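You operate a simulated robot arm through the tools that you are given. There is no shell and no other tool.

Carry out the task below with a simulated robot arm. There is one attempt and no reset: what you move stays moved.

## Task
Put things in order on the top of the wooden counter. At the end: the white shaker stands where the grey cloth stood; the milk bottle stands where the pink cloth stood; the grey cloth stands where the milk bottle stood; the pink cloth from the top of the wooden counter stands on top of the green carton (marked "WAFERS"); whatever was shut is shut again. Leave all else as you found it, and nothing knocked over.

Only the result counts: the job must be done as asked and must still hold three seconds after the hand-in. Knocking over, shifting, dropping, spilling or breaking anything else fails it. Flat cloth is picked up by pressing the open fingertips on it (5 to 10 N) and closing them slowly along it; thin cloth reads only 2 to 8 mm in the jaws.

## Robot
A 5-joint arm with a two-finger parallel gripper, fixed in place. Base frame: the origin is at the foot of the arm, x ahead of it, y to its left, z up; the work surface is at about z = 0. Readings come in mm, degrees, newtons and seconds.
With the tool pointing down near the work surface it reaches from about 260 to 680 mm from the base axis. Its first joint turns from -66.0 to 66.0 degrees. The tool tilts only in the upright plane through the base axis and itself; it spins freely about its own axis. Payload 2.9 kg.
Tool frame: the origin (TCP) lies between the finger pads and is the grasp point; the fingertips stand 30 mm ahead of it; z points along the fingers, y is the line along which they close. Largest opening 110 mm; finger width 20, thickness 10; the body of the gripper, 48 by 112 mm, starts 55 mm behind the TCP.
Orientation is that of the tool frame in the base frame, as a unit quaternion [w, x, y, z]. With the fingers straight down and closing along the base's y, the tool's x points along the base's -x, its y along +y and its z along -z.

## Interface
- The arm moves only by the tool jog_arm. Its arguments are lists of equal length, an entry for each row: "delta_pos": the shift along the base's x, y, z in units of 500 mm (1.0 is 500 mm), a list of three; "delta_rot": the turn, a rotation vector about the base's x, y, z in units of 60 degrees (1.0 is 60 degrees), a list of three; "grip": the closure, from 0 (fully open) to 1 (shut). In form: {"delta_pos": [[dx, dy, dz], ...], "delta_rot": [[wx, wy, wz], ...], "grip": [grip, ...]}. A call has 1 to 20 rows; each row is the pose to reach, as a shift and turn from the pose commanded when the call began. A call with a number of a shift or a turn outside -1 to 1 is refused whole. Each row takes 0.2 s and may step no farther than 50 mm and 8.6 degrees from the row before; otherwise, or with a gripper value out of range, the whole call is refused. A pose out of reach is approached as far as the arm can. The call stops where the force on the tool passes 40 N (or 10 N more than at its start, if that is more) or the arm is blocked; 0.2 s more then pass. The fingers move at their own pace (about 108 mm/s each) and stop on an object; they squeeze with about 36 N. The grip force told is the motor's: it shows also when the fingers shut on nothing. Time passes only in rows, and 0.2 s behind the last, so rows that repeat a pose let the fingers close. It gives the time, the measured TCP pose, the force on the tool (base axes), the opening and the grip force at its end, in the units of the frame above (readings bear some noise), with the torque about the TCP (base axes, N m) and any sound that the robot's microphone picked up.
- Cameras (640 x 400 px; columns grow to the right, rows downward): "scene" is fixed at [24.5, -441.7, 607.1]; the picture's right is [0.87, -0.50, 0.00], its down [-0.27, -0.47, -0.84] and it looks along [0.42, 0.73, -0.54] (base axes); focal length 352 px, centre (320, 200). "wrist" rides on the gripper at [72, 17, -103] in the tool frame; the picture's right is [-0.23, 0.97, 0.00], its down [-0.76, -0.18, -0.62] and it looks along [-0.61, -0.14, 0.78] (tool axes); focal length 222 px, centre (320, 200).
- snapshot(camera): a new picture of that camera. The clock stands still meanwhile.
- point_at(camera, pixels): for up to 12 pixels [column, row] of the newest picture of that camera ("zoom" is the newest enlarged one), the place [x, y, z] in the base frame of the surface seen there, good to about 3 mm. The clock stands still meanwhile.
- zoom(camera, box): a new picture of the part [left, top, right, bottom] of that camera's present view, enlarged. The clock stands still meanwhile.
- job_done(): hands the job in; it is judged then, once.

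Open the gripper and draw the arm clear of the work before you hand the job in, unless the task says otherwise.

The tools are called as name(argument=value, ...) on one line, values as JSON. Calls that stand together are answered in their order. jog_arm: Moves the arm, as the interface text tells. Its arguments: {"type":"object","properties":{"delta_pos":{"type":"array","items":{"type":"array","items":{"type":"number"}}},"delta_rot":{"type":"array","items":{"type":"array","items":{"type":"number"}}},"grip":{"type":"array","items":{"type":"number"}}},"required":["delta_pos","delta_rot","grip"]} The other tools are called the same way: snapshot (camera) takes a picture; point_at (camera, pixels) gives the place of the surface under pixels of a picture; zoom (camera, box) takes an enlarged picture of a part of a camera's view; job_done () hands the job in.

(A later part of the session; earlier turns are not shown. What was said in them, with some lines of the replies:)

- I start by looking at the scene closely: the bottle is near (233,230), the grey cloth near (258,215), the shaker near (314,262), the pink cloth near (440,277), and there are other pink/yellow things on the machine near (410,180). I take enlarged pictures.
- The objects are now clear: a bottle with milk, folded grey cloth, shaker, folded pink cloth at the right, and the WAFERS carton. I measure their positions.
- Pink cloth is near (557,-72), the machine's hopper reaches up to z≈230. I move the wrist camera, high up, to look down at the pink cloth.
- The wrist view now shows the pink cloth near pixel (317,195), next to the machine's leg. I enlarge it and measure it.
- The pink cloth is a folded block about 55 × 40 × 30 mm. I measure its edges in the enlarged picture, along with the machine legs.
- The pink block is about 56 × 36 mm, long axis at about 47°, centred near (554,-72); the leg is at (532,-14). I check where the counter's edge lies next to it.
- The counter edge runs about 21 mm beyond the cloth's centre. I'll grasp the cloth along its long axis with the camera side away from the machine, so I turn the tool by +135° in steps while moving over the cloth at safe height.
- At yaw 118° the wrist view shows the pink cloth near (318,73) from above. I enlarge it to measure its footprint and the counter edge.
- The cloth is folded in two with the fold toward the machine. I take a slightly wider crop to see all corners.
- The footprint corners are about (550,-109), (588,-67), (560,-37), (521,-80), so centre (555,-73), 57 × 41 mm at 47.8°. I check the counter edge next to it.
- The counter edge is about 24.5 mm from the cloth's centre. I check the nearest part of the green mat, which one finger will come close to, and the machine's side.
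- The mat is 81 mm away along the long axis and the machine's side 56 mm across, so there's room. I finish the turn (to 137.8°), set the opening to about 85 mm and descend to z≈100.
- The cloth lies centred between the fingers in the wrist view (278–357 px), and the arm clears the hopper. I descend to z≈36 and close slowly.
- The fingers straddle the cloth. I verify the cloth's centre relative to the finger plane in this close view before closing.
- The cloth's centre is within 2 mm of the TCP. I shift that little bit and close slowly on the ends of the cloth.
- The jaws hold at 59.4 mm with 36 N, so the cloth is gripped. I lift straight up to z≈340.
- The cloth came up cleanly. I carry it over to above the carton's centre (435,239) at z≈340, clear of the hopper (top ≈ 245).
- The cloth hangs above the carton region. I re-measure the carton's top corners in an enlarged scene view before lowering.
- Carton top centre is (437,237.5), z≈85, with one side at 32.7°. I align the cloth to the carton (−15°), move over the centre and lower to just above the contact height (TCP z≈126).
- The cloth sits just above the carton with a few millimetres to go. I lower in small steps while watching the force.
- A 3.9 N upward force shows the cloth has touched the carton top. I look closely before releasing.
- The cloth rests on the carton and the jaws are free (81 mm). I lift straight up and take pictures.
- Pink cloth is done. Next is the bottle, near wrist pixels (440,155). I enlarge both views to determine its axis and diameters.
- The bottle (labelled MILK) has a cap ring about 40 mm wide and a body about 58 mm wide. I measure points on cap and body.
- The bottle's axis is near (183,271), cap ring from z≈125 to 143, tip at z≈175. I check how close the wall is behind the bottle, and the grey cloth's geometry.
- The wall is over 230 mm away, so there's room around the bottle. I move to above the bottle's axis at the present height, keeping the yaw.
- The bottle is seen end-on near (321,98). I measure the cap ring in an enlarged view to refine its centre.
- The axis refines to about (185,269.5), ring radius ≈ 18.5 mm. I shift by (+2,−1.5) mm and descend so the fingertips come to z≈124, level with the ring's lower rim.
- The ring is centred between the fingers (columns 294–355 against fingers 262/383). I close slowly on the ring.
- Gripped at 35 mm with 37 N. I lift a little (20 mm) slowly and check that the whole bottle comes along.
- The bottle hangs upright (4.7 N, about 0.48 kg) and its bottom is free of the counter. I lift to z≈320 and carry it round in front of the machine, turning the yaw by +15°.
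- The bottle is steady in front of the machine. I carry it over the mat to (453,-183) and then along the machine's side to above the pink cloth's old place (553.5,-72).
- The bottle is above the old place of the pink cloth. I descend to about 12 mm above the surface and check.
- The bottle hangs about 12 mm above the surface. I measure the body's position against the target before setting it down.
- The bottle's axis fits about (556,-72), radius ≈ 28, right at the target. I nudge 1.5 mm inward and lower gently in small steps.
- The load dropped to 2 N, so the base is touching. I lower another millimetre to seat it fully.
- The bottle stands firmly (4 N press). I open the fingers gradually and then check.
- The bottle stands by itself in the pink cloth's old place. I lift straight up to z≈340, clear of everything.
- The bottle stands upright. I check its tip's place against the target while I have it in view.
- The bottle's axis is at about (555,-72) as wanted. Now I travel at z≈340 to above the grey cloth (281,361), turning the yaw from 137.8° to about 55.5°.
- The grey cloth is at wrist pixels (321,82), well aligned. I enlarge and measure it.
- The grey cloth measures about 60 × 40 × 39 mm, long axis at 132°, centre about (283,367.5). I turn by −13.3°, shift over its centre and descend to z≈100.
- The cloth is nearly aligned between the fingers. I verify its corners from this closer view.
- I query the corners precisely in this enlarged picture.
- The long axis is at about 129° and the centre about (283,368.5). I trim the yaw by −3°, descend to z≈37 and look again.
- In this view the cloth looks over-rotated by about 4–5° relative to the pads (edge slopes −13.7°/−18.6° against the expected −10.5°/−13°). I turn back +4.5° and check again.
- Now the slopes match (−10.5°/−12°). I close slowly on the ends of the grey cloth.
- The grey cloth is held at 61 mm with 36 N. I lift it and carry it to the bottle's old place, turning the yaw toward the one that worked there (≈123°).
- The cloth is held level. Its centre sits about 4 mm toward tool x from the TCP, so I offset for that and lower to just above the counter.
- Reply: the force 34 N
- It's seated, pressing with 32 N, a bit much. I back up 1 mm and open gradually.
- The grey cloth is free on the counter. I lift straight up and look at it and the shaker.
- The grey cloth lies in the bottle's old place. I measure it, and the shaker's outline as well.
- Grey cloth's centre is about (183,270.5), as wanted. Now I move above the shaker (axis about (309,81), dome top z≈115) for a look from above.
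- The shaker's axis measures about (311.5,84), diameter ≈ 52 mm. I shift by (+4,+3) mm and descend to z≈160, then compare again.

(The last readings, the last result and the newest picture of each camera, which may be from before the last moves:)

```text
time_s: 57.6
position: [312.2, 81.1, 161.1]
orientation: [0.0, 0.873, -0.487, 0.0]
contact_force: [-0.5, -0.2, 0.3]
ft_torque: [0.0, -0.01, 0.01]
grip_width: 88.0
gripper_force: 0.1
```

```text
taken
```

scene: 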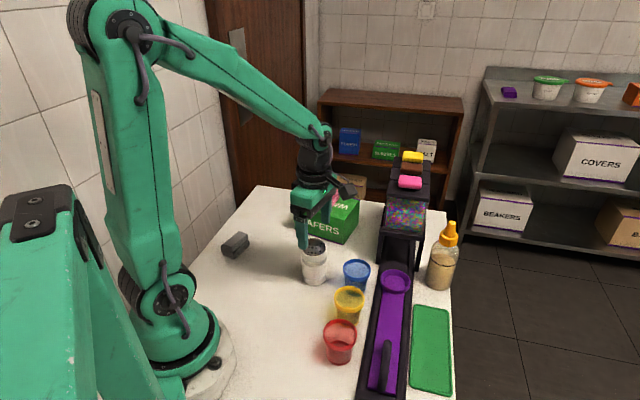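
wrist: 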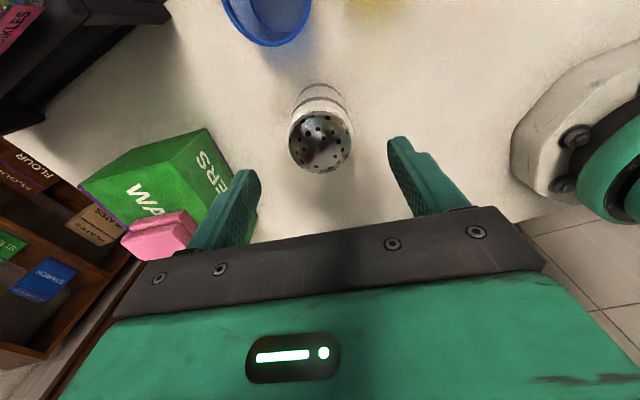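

The shaker is centred (ring 288–355 px between fingers at 255/390). I descend to TCP z≈72, so the palm stays ~12 mm above the dome.

jog_arm(delta_pos=[[0, 0, -0.05], [0, 0, -0.1], [0, 0, -0.15], [0, 0, -0.174], [0, 0, -0.174]], delta_rot=[[0, 0, 0], [0, 0, 0], [0, 0, 0], [0, 0, 0], [0, 0, 0]], grip=[0.2, 0.2, 0.2, 0.2, 0.2])

snapshot(camera="wrist")

zoom(camera="scene", box=[240, 160, 400, 300])

```text
time_s: 58.8
position: [314.2, 82.8, 73.3]
orientation: [0.0, 0.873, -0.488, 0.0]
contact_force: [-0.3, 0.8, 0.2]
ft_torque: [0.04, 0.02, 0.0]
grip_width: 87.9
gripper_force: 0.1
```

```text
taken
```

wrist: 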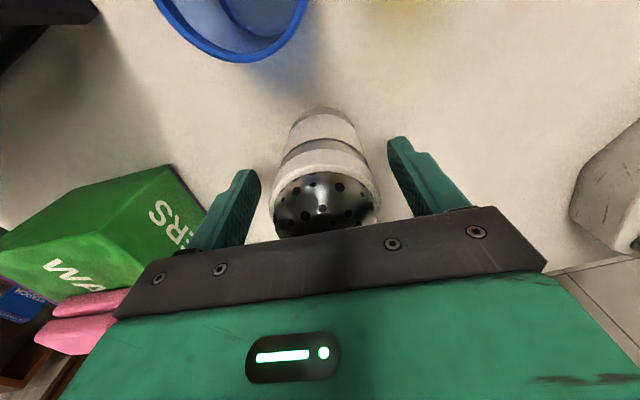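

```text
2.86 times, centred on (320, 230) of scene
```

zoom: 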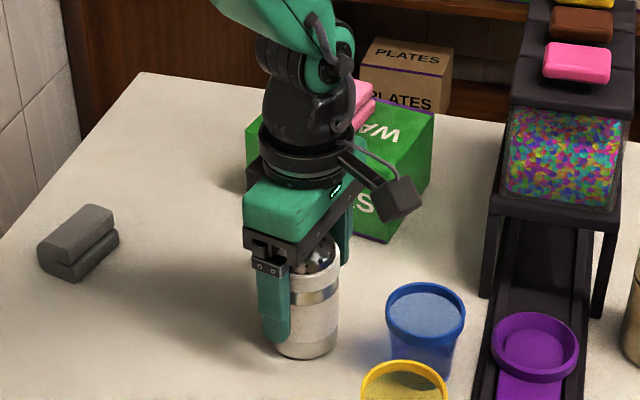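

The fingers straddle the shaker's body. I close slowly.

jog_arm(delta_pos=[[0, 0, 0], [0, 0, 0], [0, 0, 0], [0, 0, 0], [0, 0, 0], [0, 0, 0], [0, 0, 0], [0, 0, 0]], delta_rot=[[0, 0, 0], [0, 0, 0], [0, 0, 0], [0, 0, 0], [0, 0, 0], [0, 0, 0], [0, 0, 0], [0, 0, 0]], grip=[0.28, 0.35, 0.41, 0.46, 0.5, 0.54, 0.58, 0.6])

snapshot(camera="wrist")

```text
time_s: 60.6
position: [313.3, 83.2, 72.2]
orientation: [0.0, 0.873, -0.487, 0.0]
contact_force: [0.8, -0.7, 0.4]
ft_torque: [0.01, -0.03, 0.02]
grip_width: 54.2
gripper_force: 35.6
```

```text
taken
```

wrist: 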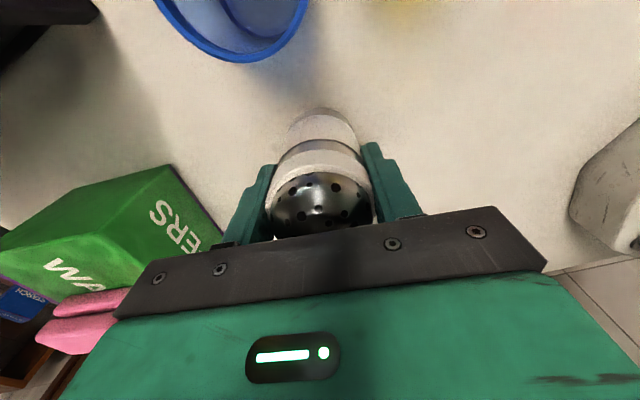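

The shaker is held at 54 mm with 36 N. I lift it to z≈220 and carry it to above the grey cloth's old place (281,366.5).

jog_arm(delta_pos=[[0, 0, 0.01], [0, 0, 0.05], [0, 0, 0.11], [0, 0, 0.17], [0, 0, 0.23], [0, 0, 0.294], [-0.008, 0.07, 0.294], [-0.016, 0.141, 0.294], [-0.024, 0.212, 0.294], [-0.032, 0.282, 0.294], [-0.04, 0.353, 0.294], [-0.048, 0.424, 0.294], [-0.056, 0.494, 0.294], [-0.064, 0.565, 0.294], [-0.064, 0.565, 0.294]], delta_rot=[[0, 0, 0], [0, 0, 0], [0, 0, 0], [0, 0, 0], [0, 0, 0], [0, 0, 0], [0, 0, 0], [0, 0, 0], [0, 0, 0], [0, 0, 0], [0, 0, 0], [0, 0, 0], [0, 0, 0], [0, 0, 0], [0, 0, 0]], grip=[0.62, 0.62, 0.62, 0.62, 0.62, 0.62, 0.62, 0.62, 0.62, 0.62, 0.62, 0.62, 0.62, 0.62, 0.62])

snapshot(camera="wrist")

snapshot(camera="scene")

```text
time_s: 63.8
position: [281.8, 367.9, 220.9]
orientation: [0.0, 0.873, -0.487, 0.0]
contact_force: [-0.4, -0.3, -1.9]
ft_torque: [-0.04, -0.01, 0.01]
grip_width: 54.0
gripper_force: 35.6
```

```text
taken
```

wrist: 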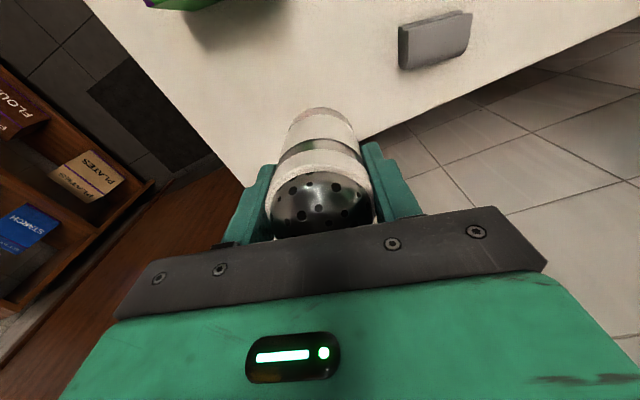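

```text
taken
```

scene: 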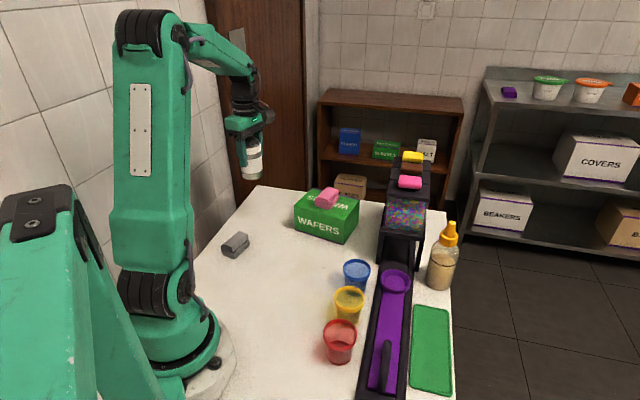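

The shaker hangs upright above the grey cloth's old place, clear of all else. I lower it to about 5 mm above the counter.

jog_arm(delta_pos=[[0, 0, -0.06], [0, 0, -0.12], [0, 0, -0.18], [0, 0, -0.24], [0, 0, -0.27], [0, 0, -0.284], [0, 0, -0.284]], delta_rot=[[0, 0, 0], [0, 0, 0], [0, 0, 0], [0, 0, 0], [0, 0, 0], [0, 0, 0], [0, 0, 0]], grip=[0.62, 0.62, 0.62, 0.62, 0.62, 0.62, 0.62])

zoom(camera="scene", box=[190, 120, 320, 260])

jog_arm(delta_pos=[[0, 0, -0.004], [0, 0, -0.006], [0, 0, -0.008], [0, 0, -0.008]], delta_rot=[[0, 0, 0], [0, 0, 0], [0, 0, 0], [0, 0, 0]], grip=[0.62, 0.62, 0.62, 0.62])

```text
time_s: 65.4
position: [280.7, 365.8, 78.3]
orientation: [0.0, 0.873, -0.488, 0.0]
contact_force: [0.9, 0.1, -1.7]
ft_torque: [0.0, -0.01, -0.01]
grip_width: 54.0
gripper_force: 36.1
```

```text
2.86 times, centred on (255, 190) of scene
```

zoom: 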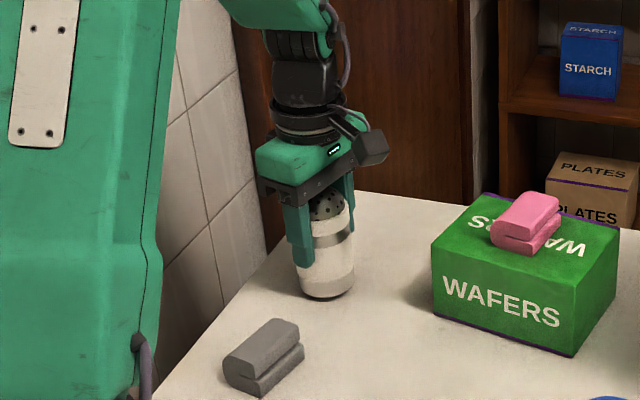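

```text
time_s: 66.4
position: [279.5, 366.1, 74.3]
orientation: [-0.001, 0.873, -0.487, 0.0]
contact_force: [-0.3, 1.0, -1.3]
ft_torque: [-0.01, 0.0, 0.02]
grip_width: 54.1
gripper_force: 35.7
```

Not yet touching (still −1.3 N of weight). I lower a millimetre more.

jog_arm(delta_pos=[[0, 0, -0.001], [0, 0, -0.002], [0, 0, -0.002]], delta_rot=[[0, 0, 0], [0, 0, 0], [0, 0, 0]], grip=[0.62, 0.62, 0.62])

```text
time_s: 67.2
position: [279.4, 366.6, 74.4]
orientation: [0.0, 0.874, -0.486, 0.0]
contact_force: [-0.1, 1.2, -0.5]
ft_torque: [-0.02, 0.01, -0.01]
grip_width: 53.7
gripper_force: 35.9
```

The load is easing (−0.5 N). I lower one more millimetre to seat it.

jog_arm(delta_pos=[[0, 0, -0.001], [0, 0, -0.002], [0, 0, -0.002]], delta_rot=[[0, 0, 0], [0, 0, 0], [0, 0, 0]], grip=[0.62, 0.62, 0.62])

zoom(camera="scene", box=[210, 160, 310, 260])

```text
time_s: 68.0
position: [278.9, 365.9, 72.9]
orientation: [-0.001, 0.873, -0.487, 0.0]
contact_force: [0.7, 0.2, -2.2]
ft_torque: [0.02, -0.02, -0.03]
grip_width: 53.7
gripper_force: 35.6
```

```text
4.00 times, centred on (260, 210) of scene
```

zoom: 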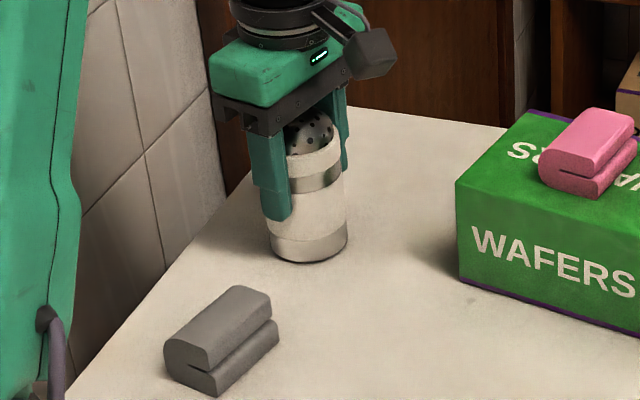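

Still hanging by the reading (−2.2 N). I continue down in half-millimetre steps.

jog_arm(delta_pos=[[0, 0, -0.001], [0, 0, -0.002], [0, 0, -0.002]], delta_rot=[[0, 0, 0], [0, 0, 0], [0, 0, 0]], grip=[0.62, 0.62, 0.62])

```text
time_s: 68.8
position: [279.6, 365.5, 73.0]
orientation: [-0.002, 0.873, -0.487, 0.0]
contact_force: [-4.2, -3.4, 16.3]
ft_torque: [-0.2, 0.29, 0.09]
grip_width: 53.8
gripper_force: 35.8
```

Contact at 16 N. I ease up half a millimetre and open gradually.

jog_arm(delta_pos=[[0, 0, 0.001], [0, 0, 0.001]], delta_rot=[[0, 0, 0], [0, 0, 0]], grip=[0.62, 0.62])

jog_arm(delta_pos=[[0, 0, 0], [0, 0, 0], [0, 0, 0], [0, 0, 0], [0, 0, 0], [0, 0, 0]], delta_rot=[[0, 0, 0], [0, 0, 0], [0, 0, 0], [0, 0, 0], [0, 0, 0], [0, 0, 0]], grip=[0.52, 0.5, 0.47, 0.42, 0.35, 0.26])

snapshot(camera="wrist")

zoom(camera="scene", box=[210, 160, 310, 260])

```text
time_s: 69.4
position: [281.5, 366.7, 73.1]
orientation: [-0.001, 0.873, -0.487, 0.001]
contact_force: [-3.2, -5.0, 22.4]
ft_torque: [-0.22, 0.28, 0.18]
grip_width: 53.6
gripper_force: 36.2
```

```text
time_s: 70.8
position: [279.7, 365.5, 71.7]
orientation: [0.0, 0.873, -0.487, 0.0]
contact_force: [-0.3, 0.5, 0.4]
ft_torque: [0.01, 0.0, 0.03]
grip_width: 81.4
gripper_force: 0.1
```

```text
taken
```

wrist: 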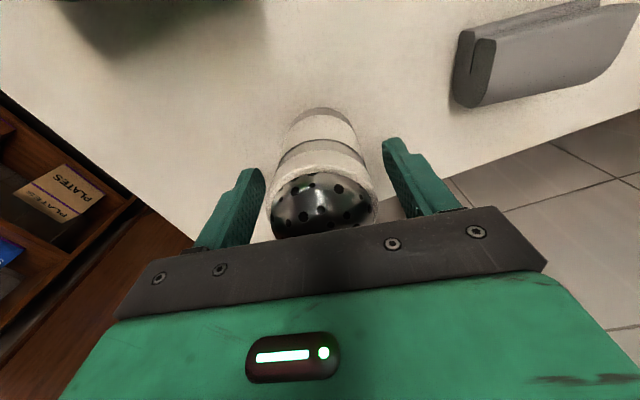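

```text
4.00 times, centred on (260, 210) of scene
```

zoom: 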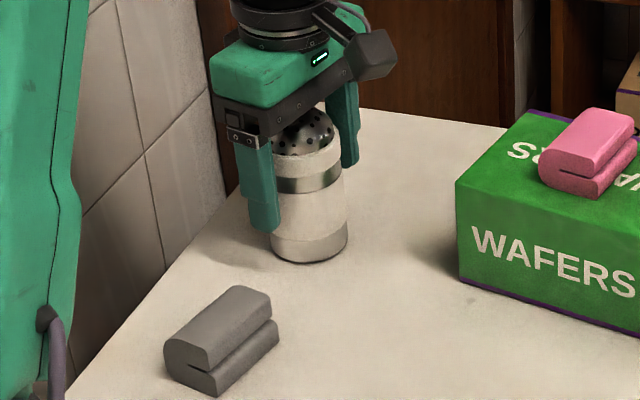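

The shaker stands by itself, fingers free. I lift straight up and look at the whole scene.

jog_arm(delta_pos=[[0, 0, 0.03], [0, 0, 0.1], [0, 0, 0.18], [0, 0, 0.26], [0, 0, 0.34], [0, 0, 0.42], [0, 0, 0.5]], delta_rot=[[0, 0, 0], [0, 0, 0], [0, 0, 0], [0, 0, 0], [0, 0, 0], [0, 0, 0], [0, 0, 0]], grip=[0.24, 0.2, 0.1, 0, 0, 0, 0])

snapshot(camera="scene")

snapshot(camera="wrist")

```text
time_s: 72.4
position: [281.6, 365.6, 322.5]
orientation: [0.0, 0.873, -0.487, 0.0]
contact_force: [0.5, 0.6, -0.1]
ft_torque: [0.02, -0.03, -0.03]
grip_width: 110.0
gripper_force: 0.1
```

```text
taken
```

scene: 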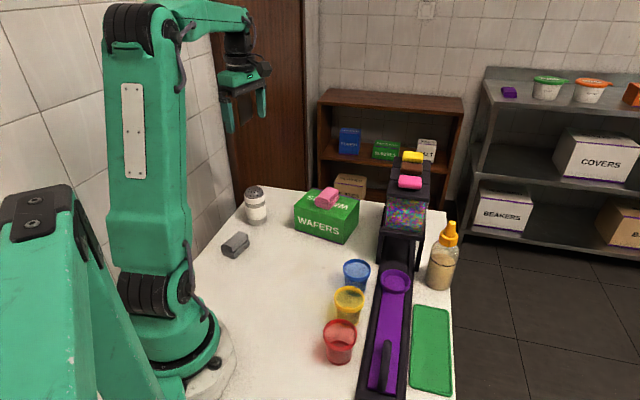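

```text
taken
```

wrist: 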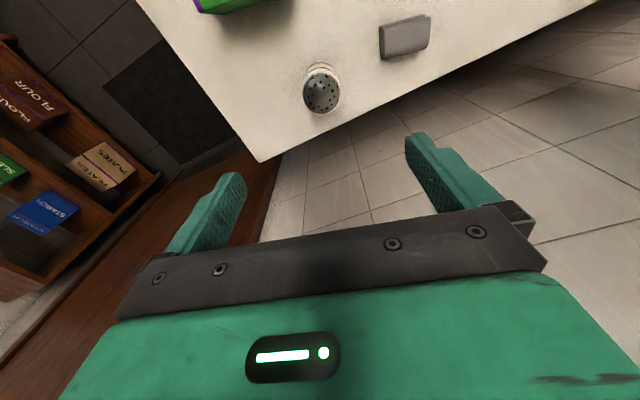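

Everything stands where it should. I check the final positions of the shaker, grey cloth, pink cloth and bottle.

point_at(camera="wrist", pixels=[[320, 95], [303, 90], [340, 90], [322, 113], [322, 74], [404, 36]])

zoom(camera="scene", box=[210, 170, 370, 290])

zoom(camera="scene", box=[320, 140, 480, 400])

```text
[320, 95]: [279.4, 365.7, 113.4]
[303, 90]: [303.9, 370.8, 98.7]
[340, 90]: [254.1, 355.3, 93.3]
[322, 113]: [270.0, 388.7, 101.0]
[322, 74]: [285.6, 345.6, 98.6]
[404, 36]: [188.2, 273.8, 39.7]
```

```text
3.33 times, centred on (290, 230) of scene
```

zoom: 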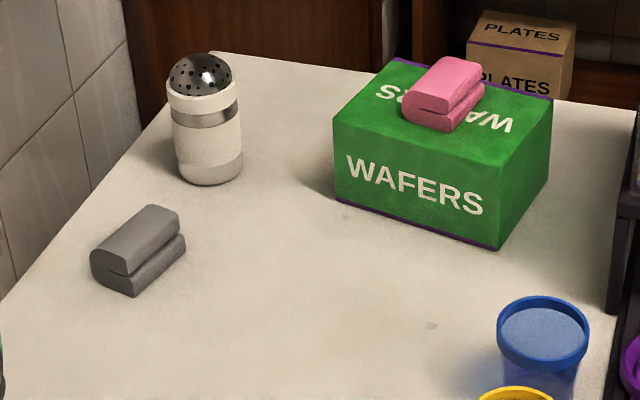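

```text
1.54 times, centred on (400, 270) of scene
```

zoom: 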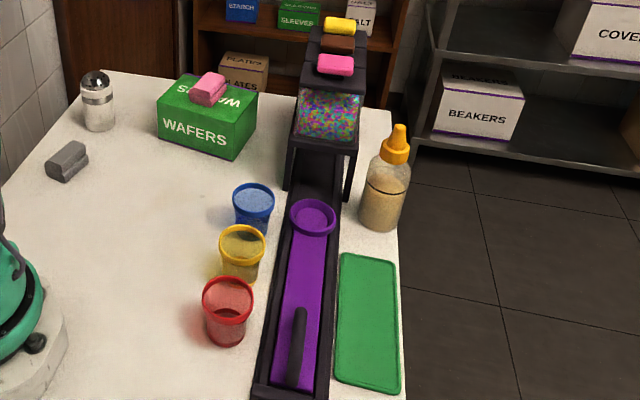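

The shaker is at about (279.5,366), the grey cloth at (184,271), the bottle at (555,-72), and the pink cloth is on the carton. I draw the arm back near its starting place with the gripper open.

jog_arm(delta_pos=[[0.006, -0.06, 0.01], [0.012, -0.12, 0.02], [0.018, -0.18, 0.03], [0.025, -0.24, 0.03], [0.032, -0.3, 0.03], [0.032, -0.3, 0.03]], delta_rot=[[0, 0, 0], [0, 0, 0], [0, 0, 0], [0, 0, 0], [0, 0, 0], [0, 0, 0]], grip=[0, 0, 0, 0, 0, 0])

snapshot(camera="scene")

```text
time_s: 73.8
position: [292.2, 216.7, 337.0]
orientation: [0.001, 0.873, -0.488, 0.0]
contact_force: [0.3, -0.2, 0.1]
ft_torque: [-0.03, -0.01, -0.01]
grip_width: 110.0
gripper_force: 0.0
```

```text
taken
```

scene: 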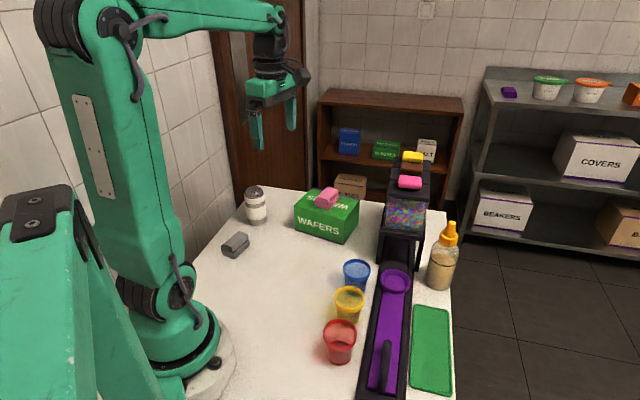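

The final picture shows all four things in their asked places, standing and untouched, and the arm is clear with the gripper open. I hand the job in.

job_done()

```text
The job is handed in.
```

The job is done and handed in. In the final pictures and measurements, all four things are where you asked:

- **White shaker:** it stands where the grey cloth was, about 2 mm off by my measurement.
- **Milk bottle:** it stands upright where the pink cloth was. That spot is about 25 mm from the counter's edge and the bottle is about 56 mm wide, so its base overhangs by roughly 3 mm. It stood steadily there.
- **Grey cloth:** it lies where the milk bottle was, about 2 mm off. It is turned differently from how it lay before.
- **Pink cloth:** it sits at the centre of the green WAFERS carton's top.

I opened nothing, so there was nothing to shut. Nothing was knocked over or spilled. The pink item on top of the machine was left in place. The arm is back near its starting position with the gripper open.
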